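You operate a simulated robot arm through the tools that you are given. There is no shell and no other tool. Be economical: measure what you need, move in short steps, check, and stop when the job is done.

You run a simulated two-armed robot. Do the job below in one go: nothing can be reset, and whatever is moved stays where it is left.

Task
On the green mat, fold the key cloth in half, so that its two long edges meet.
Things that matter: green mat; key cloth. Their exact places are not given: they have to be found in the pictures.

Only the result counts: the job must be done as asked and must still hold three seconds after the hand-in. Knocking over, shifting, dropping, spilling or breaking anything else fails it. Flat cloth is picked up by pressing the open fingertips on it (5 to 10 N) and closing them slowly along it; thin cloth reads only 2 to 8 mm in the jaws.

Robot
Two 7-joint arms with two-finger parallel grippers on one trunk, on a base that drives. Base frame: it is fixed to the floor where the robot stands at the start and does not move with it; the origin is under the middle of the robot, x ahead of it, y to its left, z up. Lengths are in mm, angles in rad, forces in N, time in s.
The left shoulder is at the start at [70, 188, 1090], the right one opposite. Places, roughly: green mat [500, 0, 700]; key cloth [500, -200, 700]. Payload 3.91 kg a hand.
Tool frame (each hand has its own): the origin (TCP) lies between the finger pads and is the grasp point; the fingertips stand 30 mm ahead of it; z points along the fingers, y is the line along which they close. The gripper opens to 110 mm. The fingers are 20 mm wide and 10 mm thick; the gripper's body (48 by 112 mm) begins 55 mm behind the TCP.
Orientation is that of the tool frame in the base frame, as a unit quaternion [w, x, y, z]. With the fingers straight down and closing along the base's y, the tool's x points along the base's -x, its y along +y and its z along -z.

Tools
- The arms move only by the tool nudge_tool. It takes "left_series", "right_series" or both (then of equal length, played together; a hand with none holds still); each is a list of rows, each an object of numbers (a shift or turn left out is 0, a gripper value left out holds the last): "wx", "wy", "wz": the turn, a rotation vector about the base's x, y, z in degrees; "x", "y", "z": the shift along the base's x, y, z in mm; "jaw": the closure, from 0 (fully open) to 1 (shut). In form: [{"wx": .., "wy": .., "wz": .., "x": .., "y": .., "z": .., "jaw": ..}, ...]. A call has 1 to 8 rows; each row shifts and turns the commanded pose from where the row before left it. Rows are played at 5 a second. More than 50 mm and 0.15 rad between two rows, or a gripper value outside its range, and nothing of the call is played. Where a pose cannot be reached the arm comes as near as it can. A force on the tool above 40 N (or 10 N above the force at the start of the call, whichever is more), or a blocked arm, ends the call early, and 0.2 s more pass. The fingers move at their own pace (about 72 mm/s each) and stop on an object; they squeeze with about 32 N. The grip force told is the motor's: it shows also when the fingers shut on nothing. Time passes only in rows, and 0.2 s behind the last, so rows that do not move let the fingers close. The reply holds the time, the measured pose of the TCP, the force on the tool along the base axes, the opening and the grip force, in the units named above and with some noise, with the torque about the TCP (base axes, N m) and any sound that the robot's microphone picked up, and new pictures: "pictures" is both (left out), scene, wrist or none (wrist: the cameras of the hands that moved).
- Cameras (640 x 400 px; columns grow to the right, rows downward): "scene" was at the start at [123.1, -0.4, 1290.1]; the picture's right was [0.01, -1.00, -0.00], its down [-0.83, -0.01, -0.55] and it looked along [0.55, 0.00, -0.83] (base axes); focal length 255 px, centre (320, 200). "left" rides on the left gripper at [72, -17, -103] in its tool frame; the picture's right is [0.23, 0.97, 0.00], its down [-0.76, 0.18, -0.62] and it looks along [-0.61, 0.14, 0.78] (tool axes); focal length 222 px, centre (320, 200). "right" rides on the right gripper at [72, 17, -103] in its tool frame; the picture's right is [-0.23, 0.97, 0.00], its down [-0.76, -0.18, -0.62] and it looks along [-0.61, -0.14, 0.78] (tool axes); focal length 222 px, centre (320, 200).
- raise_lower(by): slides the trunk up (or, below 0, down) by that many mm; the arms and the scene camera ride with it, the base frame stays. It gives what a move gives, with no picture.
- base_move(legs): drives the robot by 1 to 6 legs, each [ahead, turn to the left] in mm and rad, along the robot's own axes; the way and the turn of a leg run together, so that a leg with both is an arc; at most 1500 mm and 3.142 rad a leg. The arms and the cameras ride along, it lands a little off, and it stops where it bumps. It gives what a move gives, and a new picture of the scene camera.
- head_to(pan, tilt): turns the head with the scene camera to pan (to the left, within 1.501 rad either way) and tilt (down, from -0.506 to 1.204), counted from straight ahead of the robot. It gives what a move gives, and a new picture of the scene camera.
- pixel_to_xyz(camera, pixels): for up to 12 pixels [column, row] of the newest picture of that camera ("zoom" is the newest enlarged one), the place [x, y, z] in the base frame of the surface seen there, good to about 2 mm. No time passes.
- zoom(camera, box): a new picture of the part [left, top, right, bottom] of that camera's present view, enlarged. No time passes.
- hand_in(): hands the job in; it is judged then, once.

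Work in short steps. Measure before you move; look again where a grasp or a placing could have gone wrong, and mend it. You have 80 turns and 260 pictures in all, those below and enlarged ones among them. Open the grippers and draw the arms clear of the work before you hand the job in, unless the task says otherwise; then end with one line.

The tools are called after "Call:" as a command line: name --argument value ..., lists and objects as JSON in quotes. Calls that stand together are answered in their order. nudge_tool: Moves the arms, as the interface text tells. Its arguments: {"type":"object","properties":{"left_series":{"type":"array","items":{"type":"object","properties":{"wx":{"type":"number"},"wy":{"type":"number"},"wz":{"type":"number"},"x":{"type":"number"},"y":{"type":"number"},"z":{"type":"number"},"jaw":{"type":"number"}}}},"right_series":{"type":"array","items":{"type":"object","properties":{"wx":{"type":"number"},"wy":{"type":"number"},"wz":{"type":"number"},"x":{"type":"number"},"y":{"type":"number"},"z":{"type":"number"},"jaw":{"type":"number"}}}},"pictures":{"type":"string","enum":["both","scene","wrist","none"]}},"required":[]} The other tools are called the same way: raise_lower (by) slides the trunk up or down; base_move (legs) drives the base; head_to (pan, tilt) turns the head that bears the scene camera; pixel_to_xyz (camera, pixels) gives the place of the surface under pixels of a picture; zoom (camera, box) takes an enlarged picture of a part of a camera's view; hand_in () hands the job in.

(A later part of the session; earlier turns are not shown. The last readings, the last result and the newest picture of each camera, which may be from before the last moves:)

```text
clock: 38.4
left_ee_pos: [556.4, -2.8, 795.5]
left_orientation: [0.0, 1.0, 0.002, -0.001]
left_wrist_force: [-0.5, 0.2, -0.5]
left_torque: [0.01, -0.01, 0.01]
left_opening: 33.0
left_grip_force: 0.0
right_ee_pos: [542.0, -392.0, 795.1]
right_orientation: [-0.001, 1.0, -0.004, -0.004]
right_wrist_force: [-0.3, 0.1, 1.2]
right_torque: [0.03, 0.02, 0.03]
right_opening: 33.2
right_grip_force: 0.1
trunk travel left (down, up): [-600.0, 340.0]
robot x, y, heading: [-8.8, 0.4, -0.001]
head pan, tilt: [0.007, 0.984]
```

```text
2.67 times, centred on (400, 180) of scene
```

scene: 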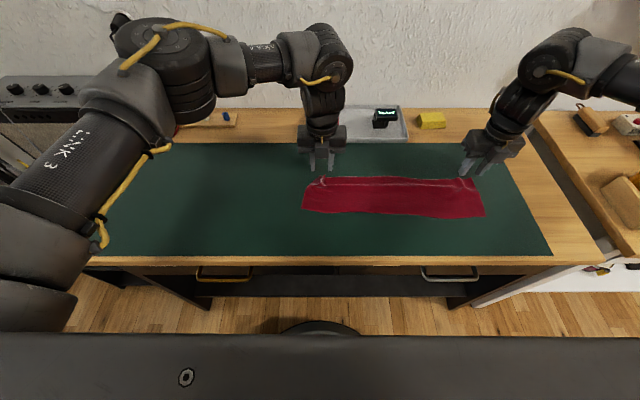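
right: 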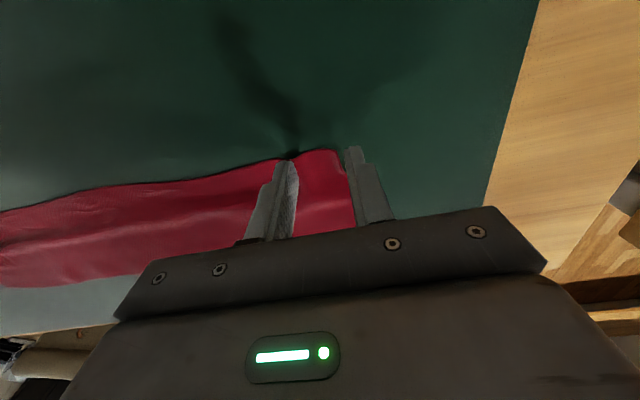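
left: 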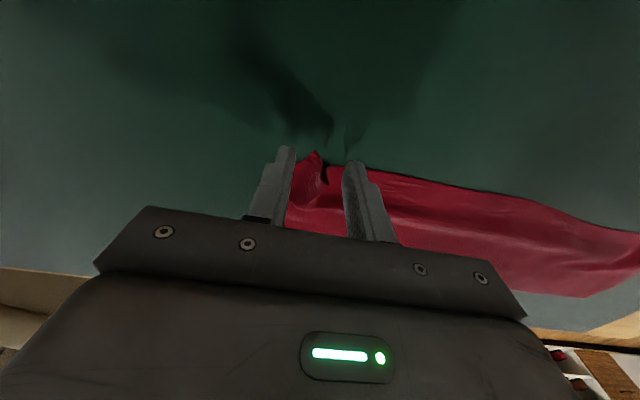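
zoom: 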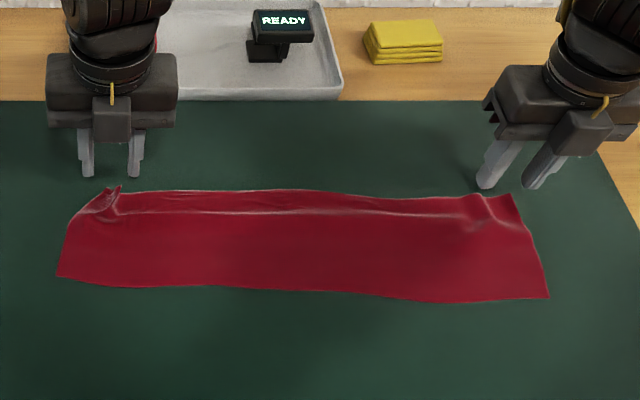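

Both jaws straddle the corner material. I lower to contact with a slight inward x trim.

Call:
nudge_tool --left_series '[{"x": -3, "z": -10}, {"z": -7}, {"z": -3}, {}]' --right_series '[{"x": -2, "z": -10}, {"z": -7}, {"z": -3}, {}]' --pictures "wrist"

```text
clock: 39.4
left_ee_pos: [551.5, -3.5, 774.8]
left_orientation: [0.0, 1.0, 0.001, -0.002]
left_wrist_force: [0.0, 0.7, -0.1]
left_torque: [-0.01, 0.0, 0.06]
left_opening: 33.2
left_grip_force: 0.1
right_ee_pos: [540.1, -391.5, 774.9]
right_orientation: [0.0, 1.0, -0.003, -0.003]
right_wrist_force: [1.6, -0.8, 5.3]
right_torque: [0.08, 0.01, -0.01]
right_opening: 32.6
right_grip_force: 0.1
trunk travel left (down, up): [-600.0, 340.0]
robot x, y, heading: [-7.7, -0.6, -0.003]
head pan, tilt: [0.007, 0.984]
```

right: 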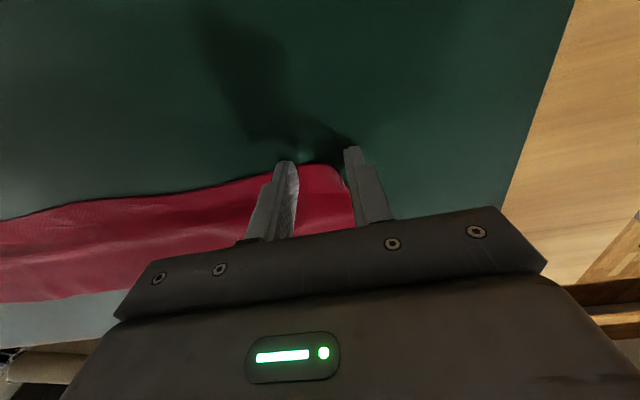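
left: 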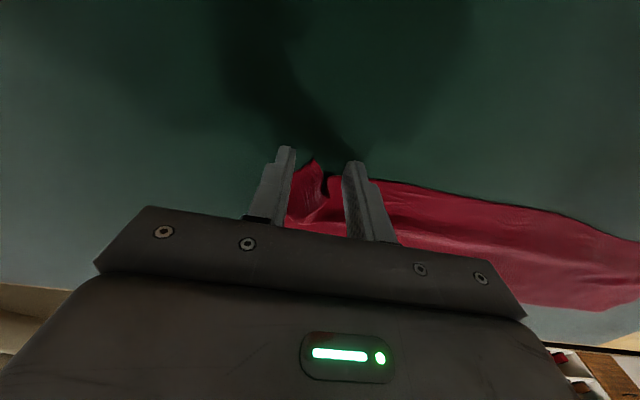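

Contact is reached: right at 5 N, left just touching. I lower left 1 mm and close both slowly.

Call:
nudge_tool --left_series '[{"z": -1}, {"jaw": 0.76}, {"jaw": 0.82}, {"jaw": 0.88}, {"jaw": 0.94}, {"jaw": 1.0}, {}]' --right_series '[{}, {"jaw": 0.76}, {"jaw": 0.82}, {"jaw": 0.88}, {"jaw": 0.94}, {"jaw": 1.0}, {}]' --pictures "wrist"

```text
clock: 41.0
left_ee_pos: [550.6, -3.5, 774.7]
left_orientation: [-0.001, 1.0, 0.001, -0.001]
left_wrist_force: [0.2, -2.7, 2.6]
left_torque: [-0.08, -0.02, 0.07]
left_opening: 2.0
left_grip_force: 32.3
right_ee_pos: [539.7, -392.1, 775.6]
right_orientation: [0.0, 1.0, -0.003, -0.002]
right_wrist_force: [-0.1, -0.9, 11.9]
right_torque: [0.06, 0.06, 0.01]
right_opening: 2.8
right_grip_force: 32.3
trunk travel left (down, up): [-600.0, 340.0]
robot x, y, heading: [-13.7, 0.5, -0.002]
head pan, tilt: [0.007, 0.984]
```

right: 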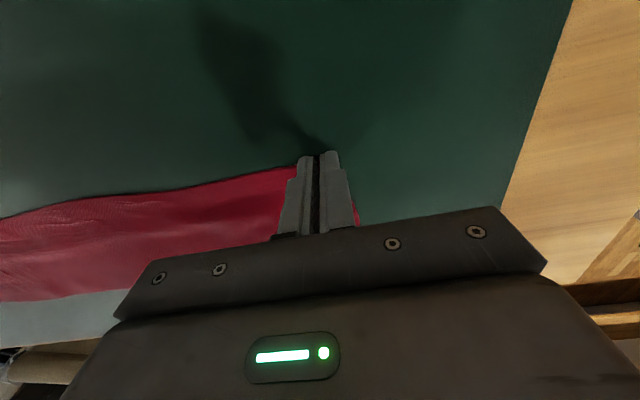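
left: 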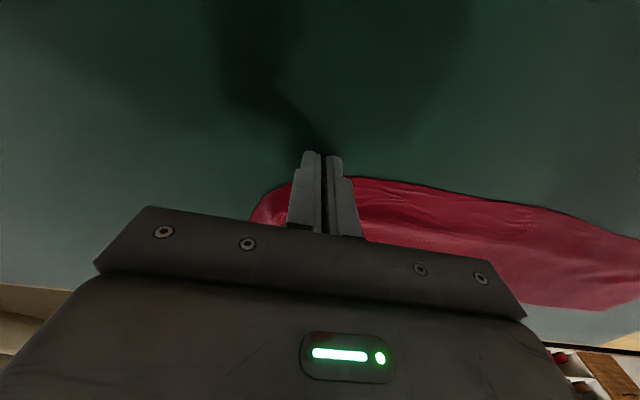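

Both hold 2–3 mm. I lift 20 mm and spread the left hand outward to straighten the edge.

Call:
nudge_tool --left_series '[{"z": 12}, {"y": 8, "z": 8}, {"y": 8}, {"y": 8}, {}]' --right_series '[{"z": 12}, {"z": 8}, {"y": -3}, {}, {}]'

Call:
zoom --camera "scene" --box '[280, 120, 520, 240]'

```text
clock: 42.2
left_ee_pos: [554.2, 18.7, 794.6]
left_orientation: [0.001, 1.0, 0.001, -0.002]
left_wrist_force: [-0.9, -23.1, -0.9]
left_torque: [-0.7, 0.03, 0.24]
left_opening: 1.9
left_grip_force: 31.8
right_ee_pos: [540.9, -394.1, 793.8]
right_orientation: [-0.002, 1.0, -0.003, -0.003]
right_wrist_force: [-0.3, 23.4, -0.3]
right_torque: [0.76, -0.03, -0.09]
right_opening: 1.7
right_grip_force: 32.6
trunk travel left (down, up): [-600.0, 340.0]
robot x, y, heading: [-7.8, 0.3, -0.001]
head pan, tilt: [0.007, 0.984]
```

scene: 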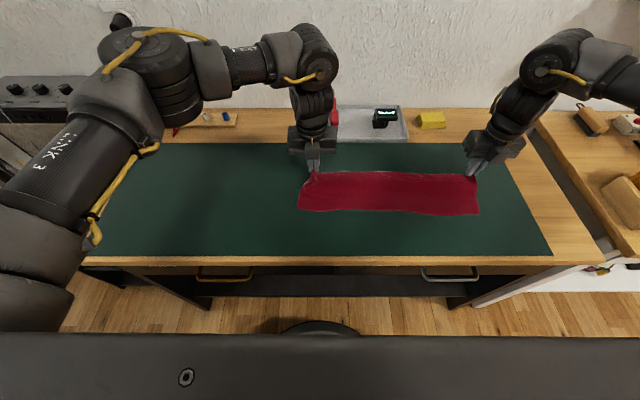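
right: 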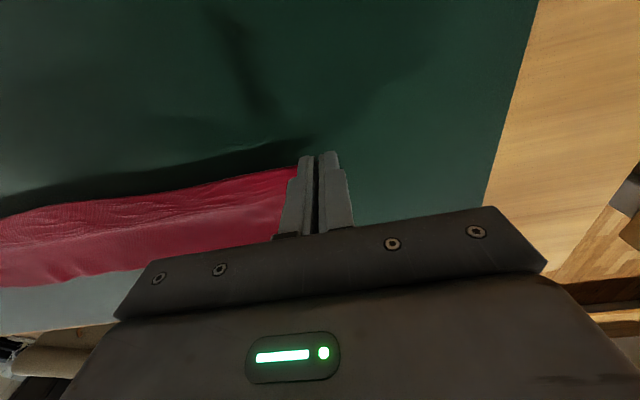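
left: 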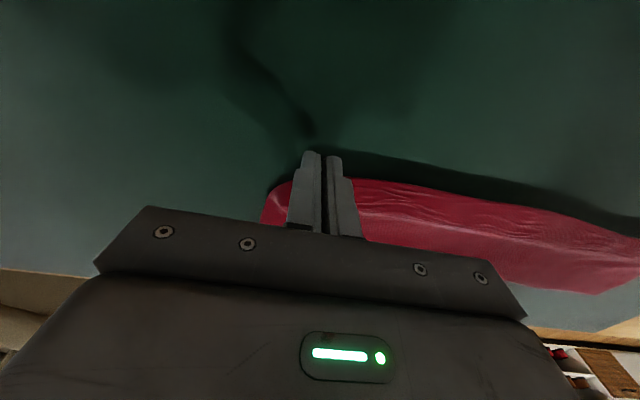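

```text
2.67 times, centred on (400, 180) of scene
```

zoom: 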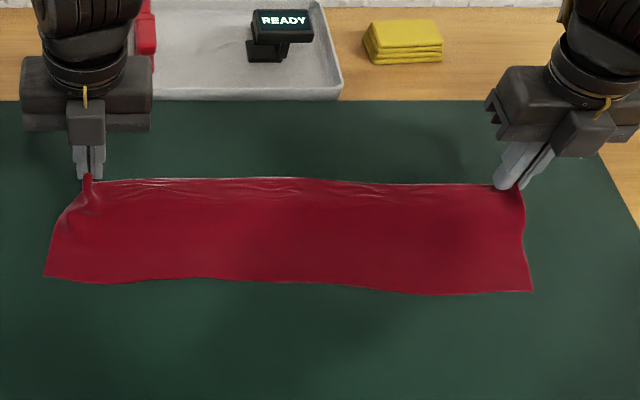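

The edge is straight but tension is 23 N. I ease it by 7 mm while tilting 48° and rising, with the tips moving back about 24 mm.

Call:
nudge_tool --left_series '[{"x": -8, "y": -2, "z": 4, "wy": -8}, {"x": -8, "y": -2, "z": 4, "wy": -8}, {"x": -8, "z": 3, "wy": -8}, {"x": -8, "z": 2, "wy": -8}, {"x": -7, "z": 1, "wy": -8}, {"x": -7, "z": 1, "wy": -8}]' --right_series '[{"x": -8, "y": 2, "z": 4, "wy": -8}, {"x": -8, "y": 1, "z": 4, "wy": -8}, {"x": -8, "z": 3, "wy": -8}, {"x": -8, "z": 2, "wy": -8}, {"x": -7, "z": 1, "wy": -8}, {"x": -7, "z": 1, "wy": -8}]'

Call:
zoom --camera "scene" --box '[280, 120, 520, 240]'

```text
clock: 43.6
left_ee_pos: [506.7, 13.5, 809.7]
left_orientation: [0.001, 0.914, 0.0, 0.407]
left_wrist_force: [-1.6, -15.5, 0.4]
left_torque: [-0.42, 0.0, -0.25]
left_opening: 1.9
left_grip_force: 32.0
right_ee_pos: [492.9, -394.4, 808.9]
right_orientation: [-0.003, 0.914, -0.003, 0.405]
right_wrist_force: [0.0, 15.0, 0.4]
right_torque: [0.38, 0.0, 0.33]
right_opening: 1.6
right_grip_force: 31.5
trunk travel left (down, up): [-600.0, 340.0]
robot x, y, heading: [-10.6, -1.1, -0.003]
head pan, tilt: [0.007, 0.984]
```

scene: 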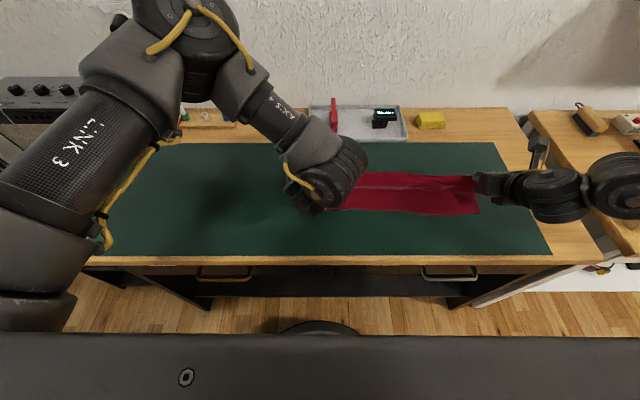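
right: 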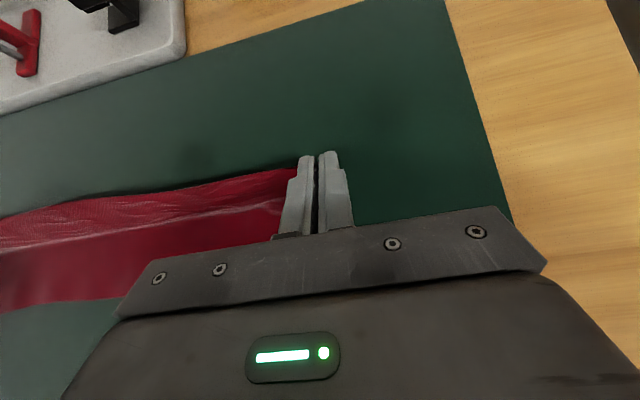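
left: 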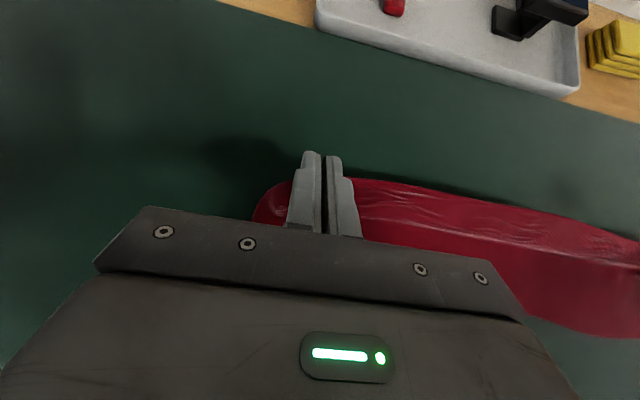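

```text
2.67 times, centred on (400, 180) of scene
```

zoom: 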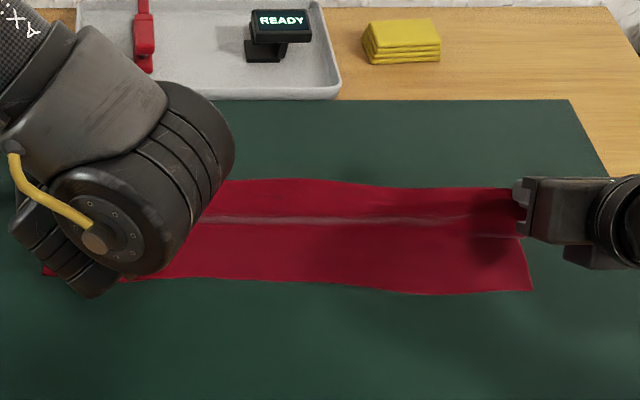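

Tension is 15 N with the fold forming. I measure the near edge to set the landing point.

Call:
pixel_to_xyz --camera "zoom" --pixels '[[45, 275], [190, 278], [300, 282], [400, 293], [470, 293], [530, 290], [300, 222], [450, 217], [300, 183], [450, 190]]'

```text
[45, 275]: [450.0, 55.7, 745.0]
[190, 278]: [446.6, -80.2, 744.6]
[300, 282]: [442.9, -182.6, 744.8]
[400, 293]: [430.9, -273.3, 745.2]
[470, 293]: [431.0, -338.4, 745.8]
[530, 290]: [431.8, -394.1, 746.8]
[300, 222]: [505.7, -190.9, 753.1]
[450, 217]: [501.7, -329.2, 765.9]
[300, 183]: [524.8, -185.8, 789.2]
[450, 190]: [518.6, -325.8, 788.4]
```

Landing targets for the tips: left x≈455, right x≈438. I drive back 70 mm to carry the edge over.

Call:
base_move --legs '[[-70, 0]]'

Call:
zoom --camera "scene" --box '[280, 110, 520, 230]'

```text
clock: 44.6
left_ee_pos: [437.4, 15.4, 808.7]
left_orientation: [0.002, 0.914, 0.0, 0.405]
left_wrist_force: [-1.3, -15.6, -0.7]
left_torque: [-0.45, 0.02, -0.24]
left_opening: 1.7
left_grip_force: 31.9
right_ee_pos: [425.0, -391.1, 810.0]
right_orientation: [-0.002, 0.915, -0.004, 0.404]
right_wrist_force: [0.5, 16.4, 0.1]
right_torque: [0.43, 0.0, 0.33]
right_opening: 1.6
right_grip_force: 31.7
trunk travel left (down, up): [-600.0, 340.0]
robot x, y, heading: [-76.7, -1.8, -0.01]
head pan, tilt: [0.007, 0.984]
```

scene: 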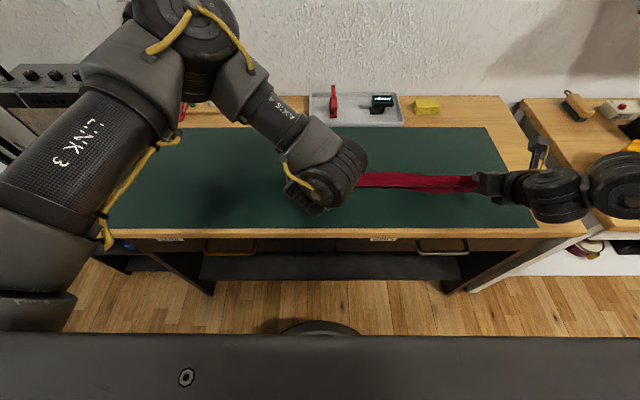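

```text
2.67 times, centred on (400, 170) of scene
```

zoom: 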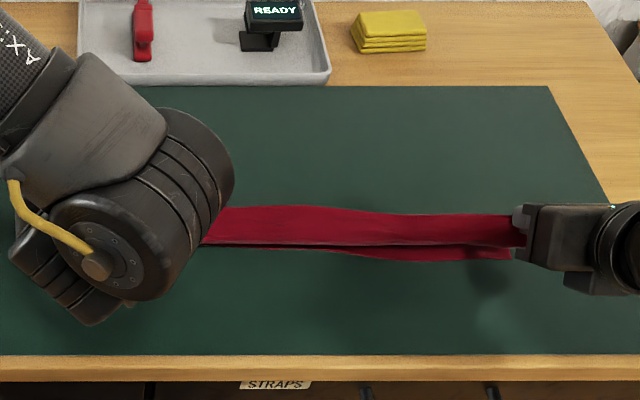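

The flap is vertical over the near half. I tilt to about 70° while lowering onto the near edge and easing the tension.

Call:
nudge_tool --left_series '[{"x": -4, "y": -1, "z": -5, "wy": -7.3}, {"x": -4, "y": -1, "z": -7, "wy": -7.3}, {"x": -4, "z": -9, "wy": -7.3}, {"x": -2, "z": -10}, {}]' --right_series '[{"x": -5, "y": 1, "z": -5, "wy": -7.3}, {"x": -5, "y": 1, "z": -7, "wy": -7.3}, {"x": -5, "z": -9, "wy": -7.3}, {"x": -3, "z": -10}, {}]'

Call:
zoom --camera "scene" --box '[280, 110, 520, 230]'

```text
clock: 45.8
left_ee_pos: [504.6, 23.1, 774.2]
left_orientation: [0.006, 0.821, -0.001, 0.57]
left_wrist_force: [-9.0, -39.0, 2.6]
left_torque: [-0.76, 0.13, -1.06]
left_opening: 2.0
left_grip_force: 31.9
left hand out of reach, approached as far as the arm can: row 2, 3, 4
right_ee_pos: [407.8, -385.9, 778.5]
right_orientation: [-0.005, 0.822, -0.001, 0.57]
right_wrist_force: [9.5, 38.5, -0.1]
right_torque: [0.55, -0.11, 1.04]
right_opening: 1.7
right_grip_force: 31.6
trunk travel left (down, up): [-600.0, 340.0]
robot x, y, heading: [-77.6, 3.5, -0.004]
head pan, tilt: [0.007, 0.984]
```

scene: 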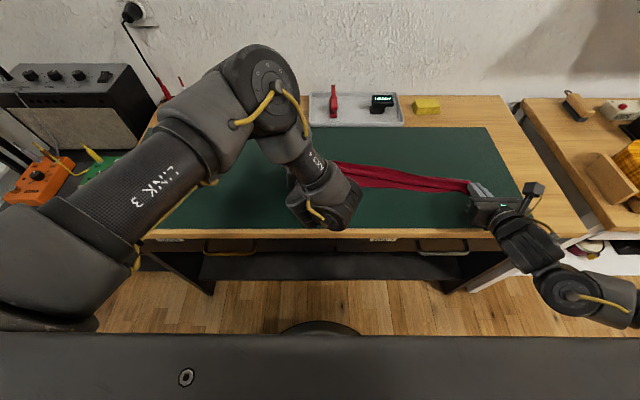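
right: 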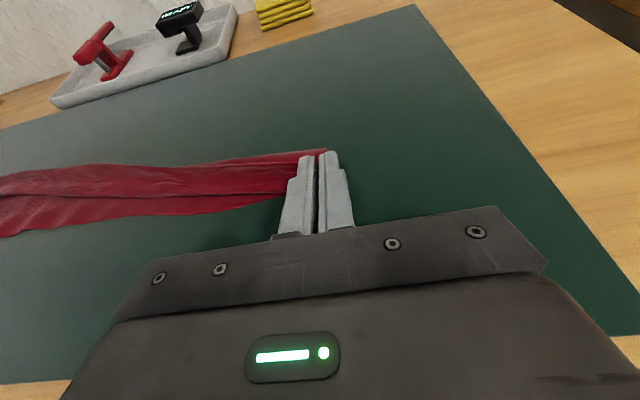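
left: 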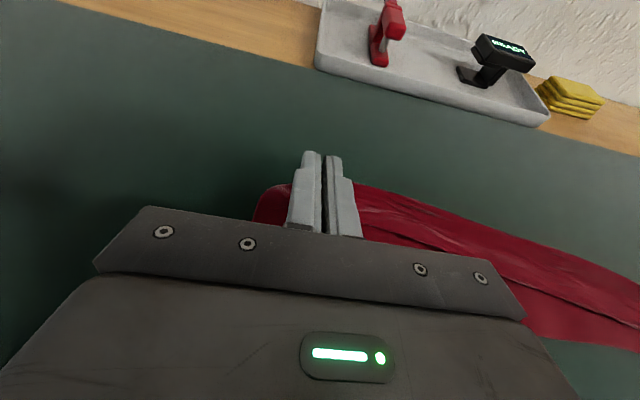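

```text
2.67 times, centred on (400, 170) of scene
```

zoom: 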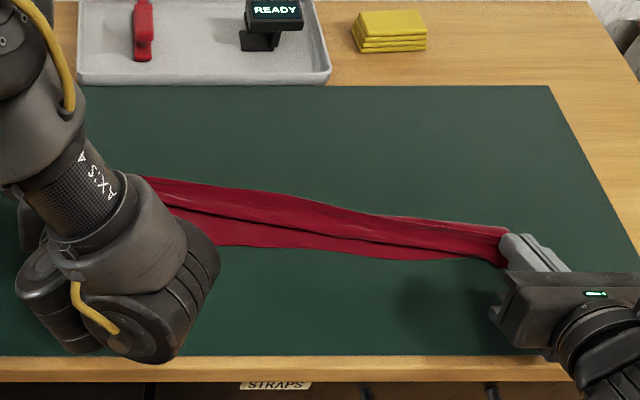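

The left arm can't tilt that far at this base position and slipped forward. I undo its extra tilt and bring it back over the near edge.

Call:
nudge_tool --left_series '[{"x": 3, "z": 6, "wy": 7.3}, {"x": 3, "z": 6, "wy": 7.3}, {"x": 3, "z": 5, "wy": 7.3}, {}]' --right_series '[{"z": 3}, {"z": 3}, {"z": 2}, {}]'

Call:
zoom --camera "scene" --box '[280, 110, 520, 230]'

```text
clock: 46.8
left_ee_pos: [514.4, 26.6, 792.0]
left_orientation: [-0.001, 0.914, 0.002, 0.405]
left_wrist_force: [0.5, -0.4, -0.1]
left_torque: [0.02, 0.01, -0.01]
left_opening: 1.5
left_grip_force: 32.1
right_ee_pos: [406.5, -389.7, 785.1]
right_orientation: [-0.002, 0.822, -0.004, 0.569]
right_wrist_force: [-0.4, 0.3, -0.8]
right_torque: [0.02, 0.0, -0.03]
right_opening: 1.8
right_grip_force: 31.8
trunk travel left (down, up): [-600.0, 340.0]
robot x, y, heading: [-77.2, 3.5, -0.003]
head pan, tilt: [0.007, 0.984]
```

scene: 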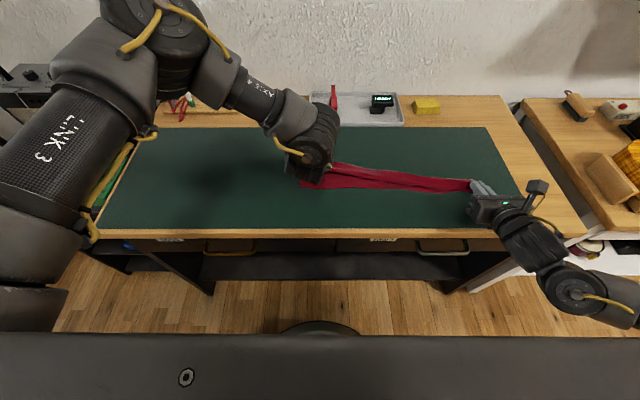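
right: 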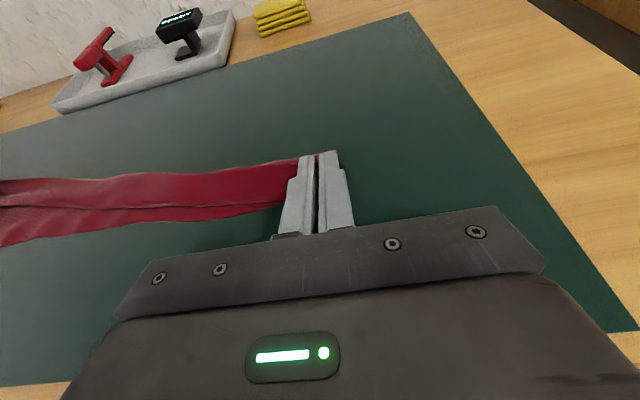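
left: 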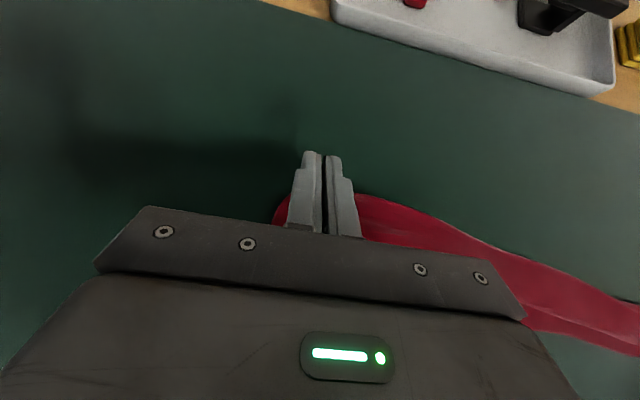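

```text
2.67 times, centred on (400, 170) of scene
```

zoom: 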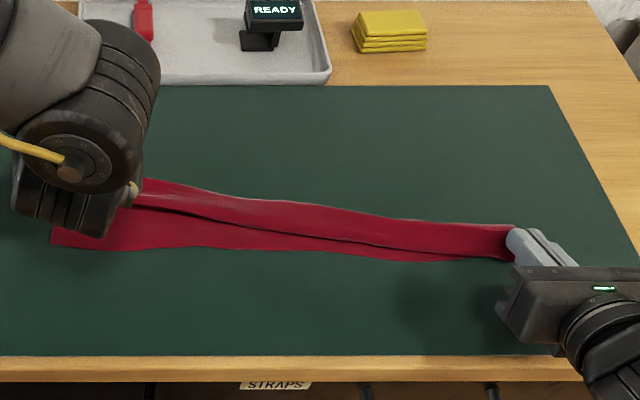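

Tension is now zero on both, so the left jaw may have slipped off. I open a bit, lift the left hand clear, and check.

Call:
nudge_tool --left_series '[{"x": -4, "z": 6, "jaw": 0.9}, {"x": -8, "z": 10, "jaw": 0.8}, {"x": -10, "z": 25, "wy": 8, "jaw": 0.7}, {"z": 30, "wy": 8}, {"y": 40, "z": 20, "wy": 8}, {"y": 45, "wy": 8}, {"y": 40, "wy": 8}, {"wy": 8}]' --pictures "scene"

Call:
zoom --camera "scene" --box '[280, 110, 520, 230]'

```text
clock: 48.6
left_ee_pos: [493.4, 150.0, 881.9]
left_orientation: [0.0, 1.0, 0.001, -0.003]
left_wrist_force: [0.0, -0.3, 1.1]
left_torque: [0.02, 0.01, -0.04]
left_opening: 32.9
left_grip_force: 0.1
right_ee_pos: [408.3, -389.2, 785.0]
right_orientation: [-0.002, 0.822, -0.004, 0.57]
right_wrist_force: [0.0, -1.0, 0.6]
right_torque: [0.01, 0.0, 0.01]
right_opening: 1.7
right_grip_force: 31.7
trunk travel left (down, up): [-600.0, 340.0]
robot x, y, heading: [-79.7, 1.1, -0.002]
head pan, tilt: [0.007, 0.984]
```

scene: 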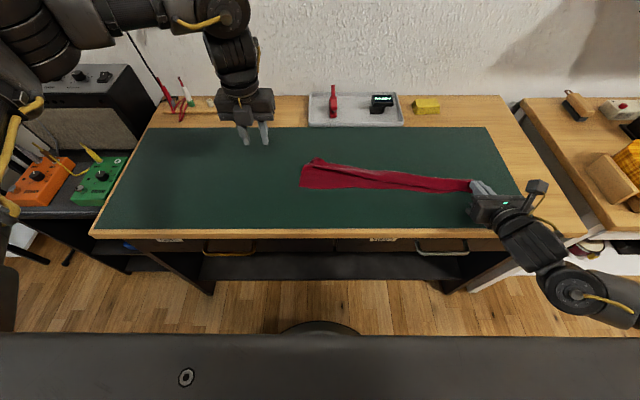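

```text
2.67 times, centred on (400, 170) of scene
```

zoom: 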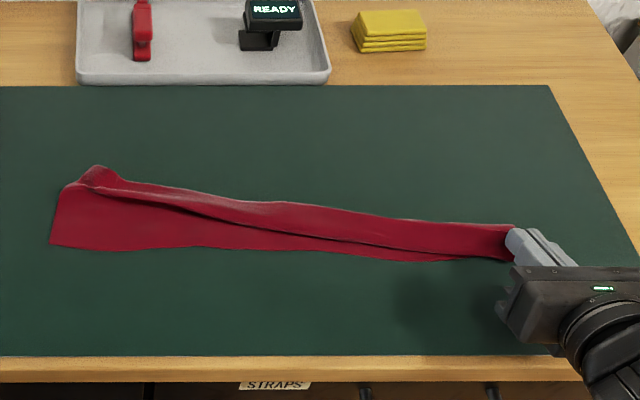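

The left end has fallen back and is free. The right is over its target (tip x≈436) at 70° tilt, so I lower it onto the near edge and release.

Call:
nudge_tool --right_series '[{"z": -6}, {"z": -5}, {"z": -4}, {}]' --pictures "wrist"

```text
clock: 49.6
left_ee_pos: [494.0, 151.2, 882.2]
left_orientation: [0.0, 1.0, 0.001, -0.003]
left_wrist_force: [1.2, 0.3, -0.3]
left_torque: [0.0, 0.02, -0.01]
left_opening: 32.9
left_grip_force: 0.0
right_ee_pos: [407.2, -389.3, 771.0]
right_orientation: [-0.002, 0.822, -0.003, 0.57]
right_wrist_force: [0.1, 0.1, 1.2]
right_torque: [0.0, -0.02, 0.01]
right_opening: 1.7
right_grip_force: 31.8
trunk travel left (down, up): [-600.0, 340.0]
robot x, y, heading: [-81.3, 1.3, -0.006]
head pan, tilt: [0.007, 0.984]
```

right: 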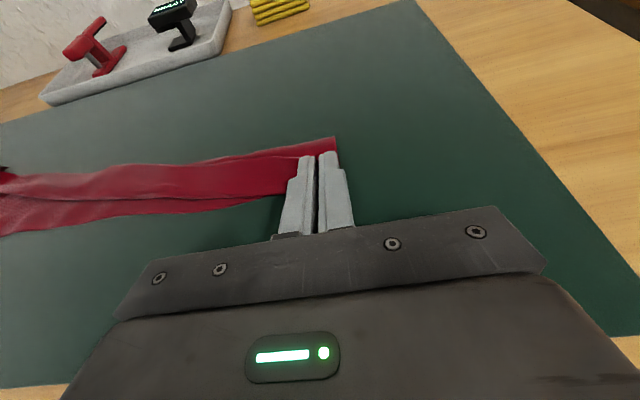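

The right end is folded cleanly, and I'll keep holding it as an anchor. I inspect the left end for a regrip.

Call:
zoom --camera "scene" --box '[290, 145, 370, 195]'

Call:
pixel_to_xyz --camera "zoom" --pixels '[[72, 345], [100, 190], [125, 160], [150, 120], [190, 110], [215, 140], [250, 160], [190, 180], [330, 190], [480, 240]]'

Call:
zoom --camera "left" --box '[320, 100, 640, 300]'

```text
8.00 times, centred on (330, 170) of scene
```

zoom: 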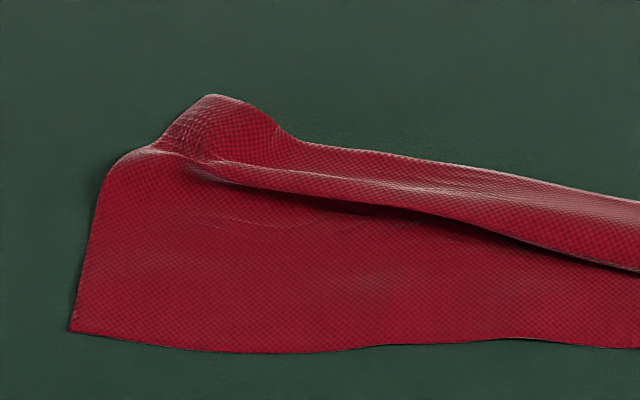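

```text
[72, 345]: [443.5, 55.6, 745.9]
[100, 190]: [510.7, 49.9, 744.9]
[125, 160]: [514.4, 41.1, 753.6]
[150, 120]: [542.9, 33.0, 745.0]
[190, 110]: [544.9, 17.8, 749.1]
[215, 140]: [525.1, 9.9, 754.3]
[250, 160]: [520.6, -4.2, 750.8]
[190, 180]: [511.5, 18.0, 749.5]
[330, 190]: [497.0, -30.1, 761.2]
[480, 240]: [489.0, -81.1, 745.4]
```

```text
2.00 times, centred on (480, 200) of left
```

zoom: 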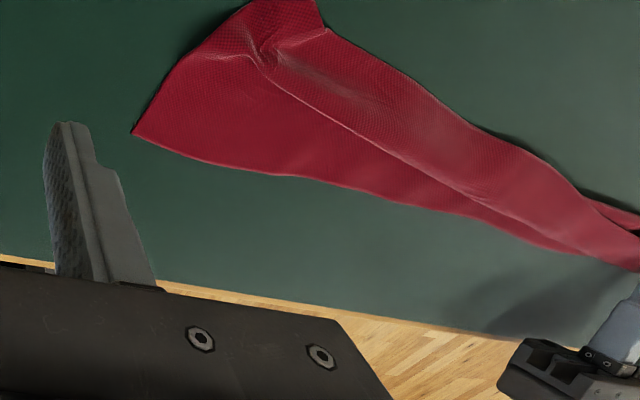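

I need a closer look at the left corner. I move the left hand so its camera sees it.

Call:
nudge_tool --left_series '[{"x": 10, "y": -35}, {"x": 10, "y": -35}, {"y": -20}]' --pictures "none"

Call:
zoom --camera "left" --box '[220, 40, 460, 190]'

```text
clock: 50.4
left_ee_pos: [512.8, 60.4, 883.9]
left_orientation: [0.0, 1.0, 0.002, -0.003]
left_wrist_force: [0.6, 0.5, -0.1]
left_torque: [-0.01, 0.0, 0.02]
left_opening: 33.1
left_grip_force: 0.1
right_ee_pos: [407.6, -388.7, 770.3]
right_orientation: [-0.003, 0.822, -0.003, 0.569]
right_wrist_force: [-0.8, 0.5, 0.2]
right_torque: [-0.01, -0.01, -0.02]
right_opening: 1.7
right_grip_force: 32.6
trunk travel left (down, up): [-600.0, 340.0]
robot x, y, heading: [-76.5, -1.6, -0.006]
head pan, tilt: [0.007, 0.984]
```

```text
2.67 times, centred on (340, 115) of left
```

zoom: 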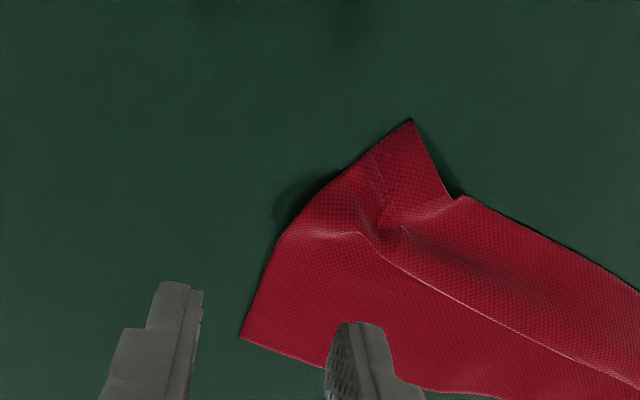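

Now it's clear: the FL corner is at (410,120) in this zoom, lying flat at the far side. I measure it.

Call:
pixel_to_xyz --camera "zoom" --pixels '[[410, 124], [405, 140], [430, 165], [448, 194], [380, 150], [330, 190], [280, 245], [242, 333], [400, 190], [365, 235]]'

```text
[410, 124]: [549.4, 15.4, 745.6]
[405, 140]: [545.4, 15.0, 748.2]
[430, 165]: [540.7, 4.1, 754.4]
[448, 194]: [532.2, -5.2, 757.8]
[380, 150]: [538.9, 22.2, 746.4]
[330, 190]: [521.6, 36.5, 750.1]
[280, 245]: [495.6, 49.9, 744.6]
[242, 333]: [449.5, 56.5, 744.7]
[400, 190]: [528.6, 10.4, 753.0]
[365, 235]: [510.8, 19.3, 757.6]
```

The FL corner is at (550,15), beyond the left arm's reach from here. I release the right end, lift that hand straight up, then re-position the base.

Call:
nudge_tool --right_series '[{"jaw": 0.93}, {"jaw": 0.82}, {"jaw": 0.7}, {"z": 6}, {"z": 10}, {"z": 18}, {"z": 25}, {"z": 30, "wy": 4}]'

Call:
zoom --camera "scene" --box '[280, 110, 520, 230]'

```text
clock: 52.2
left_ee_pos: [512.5, 61.5, 882.6]
left_orientation: [0.001, 1.0, 0.002, -0.003]
left_wrist_force: [0.9, 0.2, -0.3]
left_torque: [-0.06, -0.01, 0.01]
left_opening: 33.1
left_grip_force: 0.1
right_ee_pos: [407.2, -390.6, 860.5]
right_orientation: [-0.002, 0.841, -0.003, 0.541]
right_wrist_force: [-0.2, 0.0, -0.3]
right_torque: [0.0, -0.01, -0.02]
right_opening: 33.0
right_grip_force: 0.2
trunk travel left (down, up): [-600.0, 340.0]
robot x, y, heading: [-78.3, -1.2, -0.008]
head pan, tilt: [0.007, 0.984]
```

scene: 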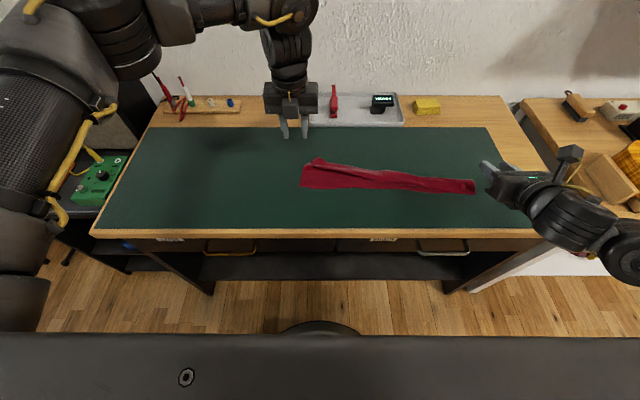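
right: 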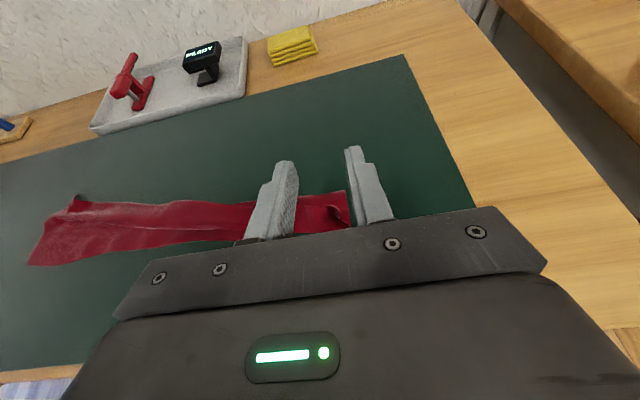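

```text
2.67 times, centred on (400, 170) of scene
```

zoom: 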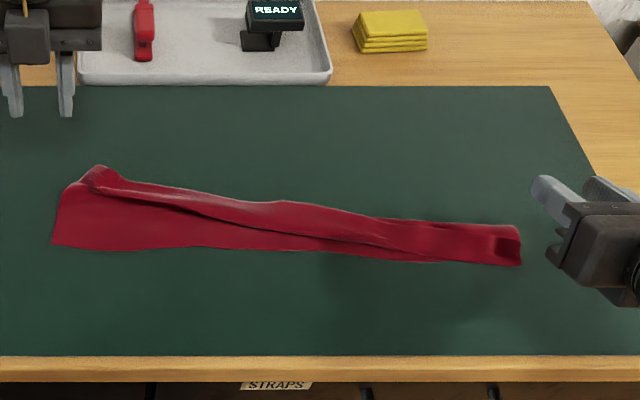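

The right end lies folded flat. I drive 75 mm ahead so the left hand can reach the FL corner.

Call:
base_move --legs '[[72, 0]]'

Call:
zoom --camera "scene" --box '[420, 180, 500, 230]'

```text
clock: 53.3
left_ee_pos: [588.7, 60.6, 881.3]
left_orientation: [0.001, 1.0, 0.002, -0.004]
left_wrist_force: [0.3, 0.1, 0.4]
left_torque: [0.03, 0.05, -0.01]
left_opening: 32.9
left_grip_force: 0.0
right_ee_pos: [480.3, -391.9, 860.0]
right_orientation: [-0.001, 0.842, -0.005, 0.54]
right_wrist_force: [-0.2, 1.1, -0.9]
right_torque: [0.0, -0.01, -0.01]
right_opening: 32.9
right_grip_force: 0.1
trunk travel left (down, up): [-600.0, 340.0]
robot x, y, heading: [-3.5, -0.2, -0.008]
head pan, tilt: [0.007, 0.984]
```

scene: 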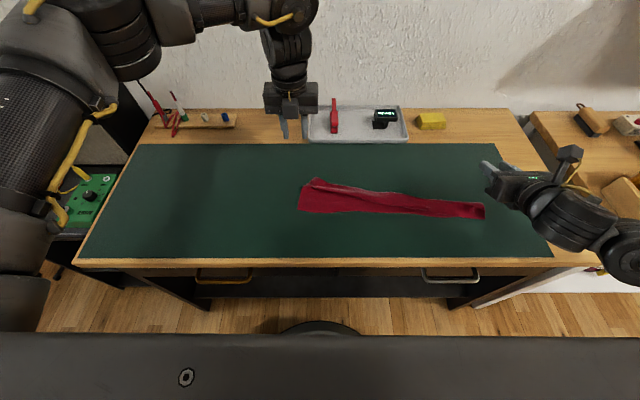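

```text
8.00 times, centred on (460, 205) of scene
```

zoom: 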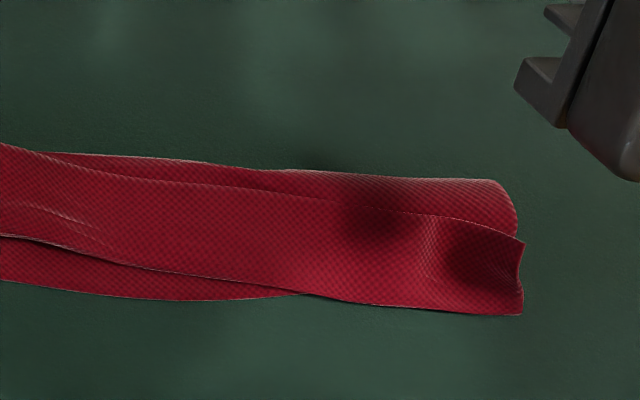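

I must check whether the right end is two layers or rolled back again. I probe heights across it.

Call:
pixel_to_xyz --camera "zoom" --pixels '[[480, 165], [480, 185], [480, 205], [480, 222], [480, 236], [480, 260], [480, 300], [480, 318], [200, 165], [200, 178], [200, 195], [200, 270]]'

Call:
nudge_tool --right_series '[{"wy": 8, "z": 10}, {"wy": 8, "z": 5}, {"wy": 8, "z": 5}, {"wy": 8}, {"wy": 8}, {"wy": 8}, {"wy": 8}, {"wy": 7.5}]' --pictures "none"

Call:
zoom --camera "right" --box '[160, 100, 400, 250]'

```text
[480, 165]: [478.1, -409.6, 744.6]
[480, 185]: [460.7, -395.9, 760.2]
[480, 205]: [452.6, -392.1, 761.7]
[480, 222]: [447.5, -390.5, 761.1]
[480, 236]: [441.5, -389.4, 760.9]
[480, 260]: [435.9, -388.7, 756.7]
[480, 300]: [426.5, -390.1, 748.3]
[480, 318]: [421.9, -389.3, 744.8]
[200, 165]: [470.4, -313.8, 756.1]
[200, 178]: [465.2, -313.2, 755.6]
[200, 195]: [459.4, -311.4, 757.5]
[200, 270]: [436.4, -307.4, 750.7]
```

```text
clock: 55.1
left_ee_pos: [586.4, 61.3, 882.7]
left_orientation: [0.001, 1.0, 0.001, -0.002]
left_wrist_force: [0.9, 0.5, 0.0]
left_torque: [-0.01, 0.04, -0.01]
left_opening: 32.8
left_grip_force: 0.2
right_ee_pos: [481.1, -381.8, 875.2]
right_orientation: [-0.014, 0.999, -0.003, 0.044]
right_wrist_force: [-0.4, 0.9, -0.6]
right_torque: [-0.01, -0.03, 0.0]
right_opening: 33.0
right_grip_force: 0.1
right hand out of reach, approached as far as the arm can: row 1
trunk travel left (down, up): [-600.0, 340.0]
robot x, y, heading: [-4.9, -1.2, -0.004]
head pan, tilt: [0.007, 0.984]
```

```text
2.67 times, centred on (280, 175) of right
```

zoom: 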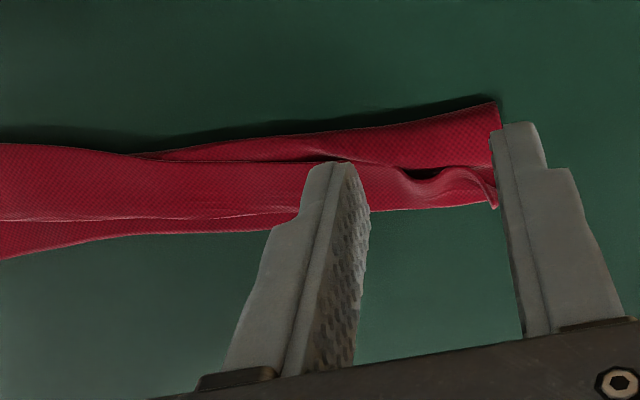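

It is rolled back again: a free edge lies on top with a gap beneath it. The old crease near the far edge keeps re-forming, so I'll unfold and fold the clean near edge over to the far side instead. First I bring both hands to the far-edge corners: FL at (549,13) and FR on top at about (440,-386).

Call:
nudge_tool --left_series '[{"x": -13, "y": -16, "z": -20}, {"x": -13, "y": -16, "z": -25}, {"x": -12, "y": -16, "z": -25}, {"z": -20}, {}]' --right_series '[{"x": -14, "y": -2, "z": -15, "wy": 5}, {"x": -14, "y": -2, "z": -20, "wx": -1.6}, {"x": -13, "z": -20}, {"z": -22}, {}]'

Call:
zoom --camera "scene" --box '[280, 120, 520, 240]'

```text
clock: 56.3
left_ee_pos: [546.4, 11.2, 794.1]
left_orientation: [0.0, 1.0, 0.002, -0.001]
left_wrist_force: [0.6, 0.1, 0.0]
left_torque: [0.03, -0.01, 0.02]
left_opening: 33.0
left_grip_force: 0.1
right_ee_pos: [439.7, -386.2, 795.3]
right_orientation: [0.0, 1.0, -0.004, 0.002]
right_wrist_force: [-0.1, -0.4, -0.3]
right_torque: [-0.02, 0.01, 0.04]
right_opening: 32.8
right_grip_force: 0.0
trunk travel left (down, up): [-600.0, 340.0]
robot x, y, heading: [-8.6, -2.7, -0.006]
head pan, tilt: [0.007, 0.984]
```

scene: 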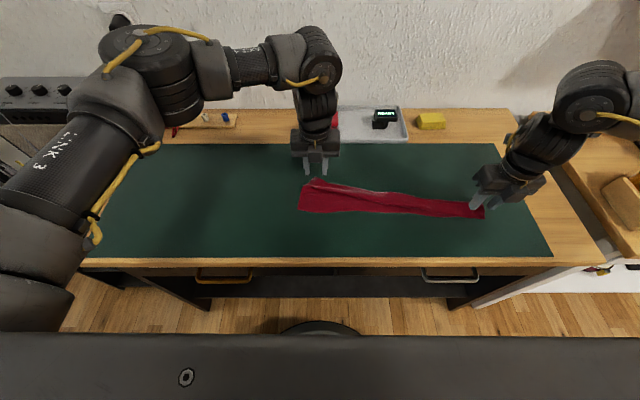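
right: 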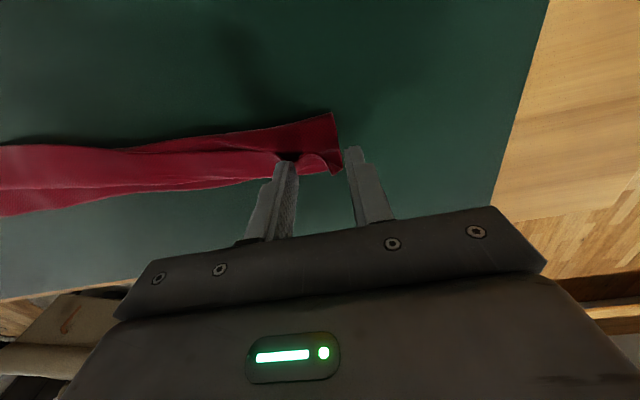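
left: 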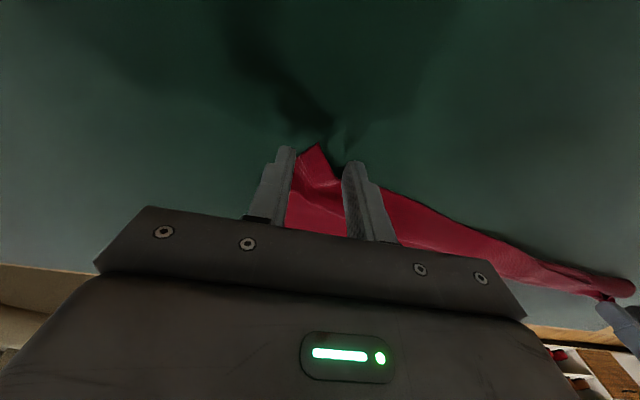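

```text
2.67 times, centred on (400, 180) of scene
```

zoom: 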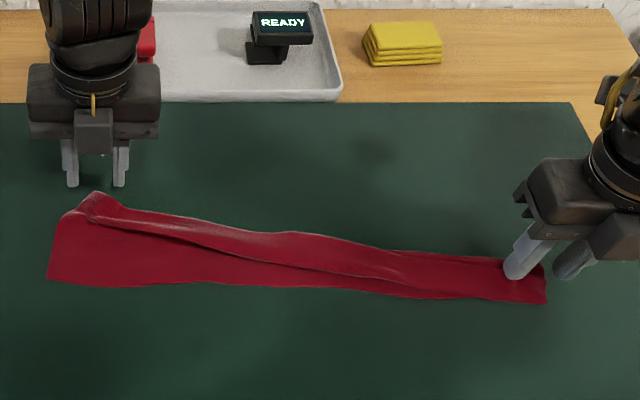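

Both jaws straddle their corners. I lower left to contact and right onto the raised top layer, then close.

Call:
nudge_tool --left_series '[{"x": 2, "z": -10}, {"z": -8}, {"z": -2.5}, {"jaw": 0.76}, {"jaw": 0.84}, {"jaw": 0.92}, {"jaw": 1.0}, {}]' --right_series '[{"z": -6}, {"z": -5}, {"z": -2}, {"jaw": 0.76}, {"jaw": 0.84}, {"jaw": 0.92}, {"jaw": 1.0}, {}]' --pictures "wrist"

```text
clock: 58.1
left_ee_pos: [550.3, 11.2, 772.0]
left_orientation: [0.0, 1.0, 0.001, -0.003]
left_wrist_force: [0.0, 0.6, 1.3]
left_torque: [0.04, 0.0, -0.03]
left_opening: 1.4
left_grip_force: 32.1
right_ee_pos: [440.4, -386.6, 784.7]
right_orientation: [0.001, 1.0, -0.003, 0.001]
right_wrist_force: [-0.5, 0.1, 0.7]
right_torque: [-0.04, 0.0, 0.0]
right_opening: 1.9
right_grip_force: 31.9
trunk travel left (down, up): [-600.0, 340.0]
robot x, y, heading: [-7.4, 0.3, -0.007]
head pan, tilt: [0.007, 0.984]
```

right: 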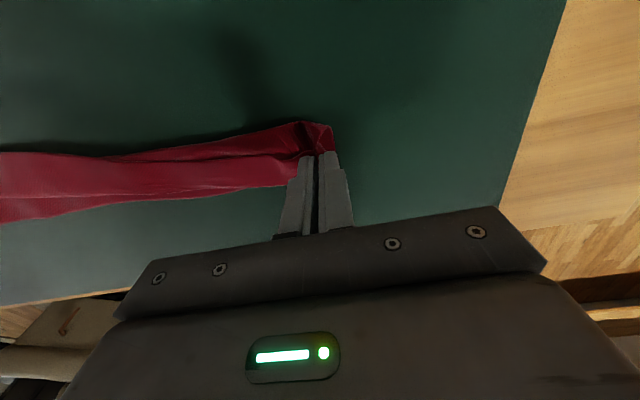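
left: 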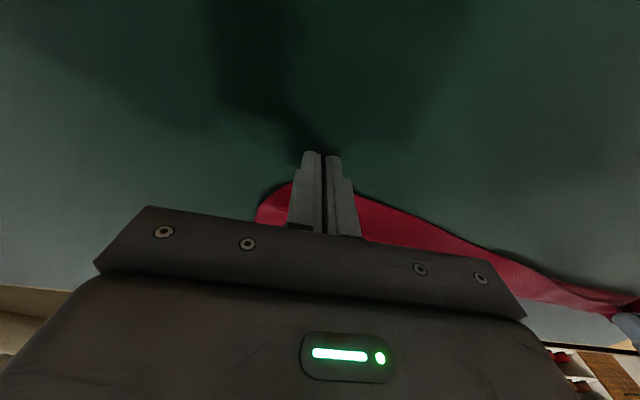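

Both are closed. I lift the right hand and carry its corner to the far side while the left holds.

Call:
nudge_tool --left_series '[{"z": 5}, {"z": 5}, {}, {}, {}, {}, {}, {}]' --right_series '[{"z": 15}, {"x": 5, "z": 15}, {"x": 15, "z": 5}, {"x": 16}, {"x": 16}, {"x": 16, "z": -4}, {"x": 16, "z": -8}, {"x": 10, "z": -8}]'

Call:
zoom --camera "scene" --box '[280, 120, 520, 240]'

```text
clock: 59.9
left_ee_pos: [549.7, 11.8, 782.7]
left_orientation: [0.001, 1.0, 0.0, -0.002]
left_wrist_force: [0.4, 0.0, -0.1]
left_torque: [0.02, 0.01, -0.01]
left_opening: 1.3
left_grip_force: 31.9
right_ee_pos: [533.2, -386.1, 800.2]
right_orientation: [0.0, 1.0, -0.003, 0.002]
right_wrist_force: [0.5, 0.2, -0.6]
right_torque: [-0.01, -0.02, 0.0]
right_opening: 2.0
right_grip_force: 31.6
trunk travel left (down, up): [-600.0, 340.0]
robot x, y, heading: [-7.4, -0.1, -0.004]
head pan, tilt: [0.007, 0.984]
```

scene: 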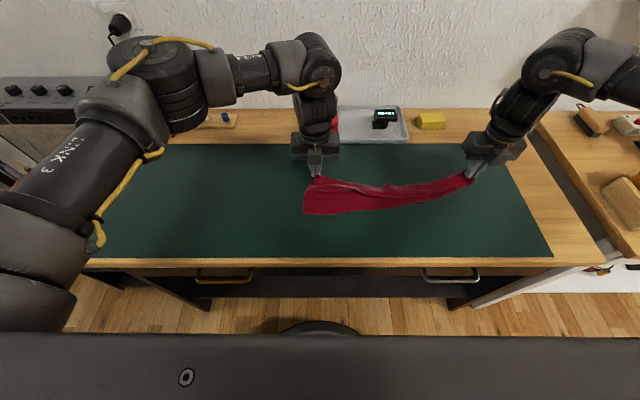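
right: 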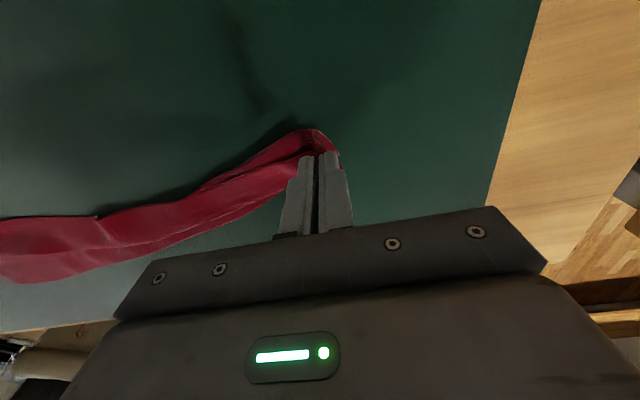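
left: 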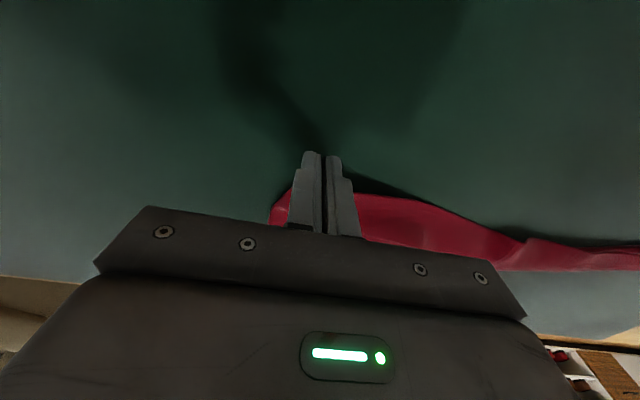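

```text
2.67 times, centred on (400, 180) of scene
```

zoom: 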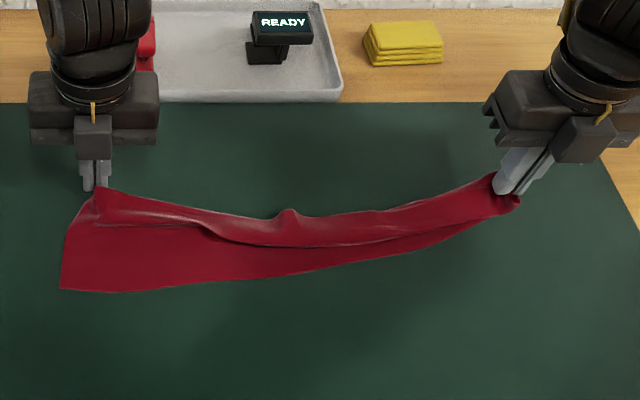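

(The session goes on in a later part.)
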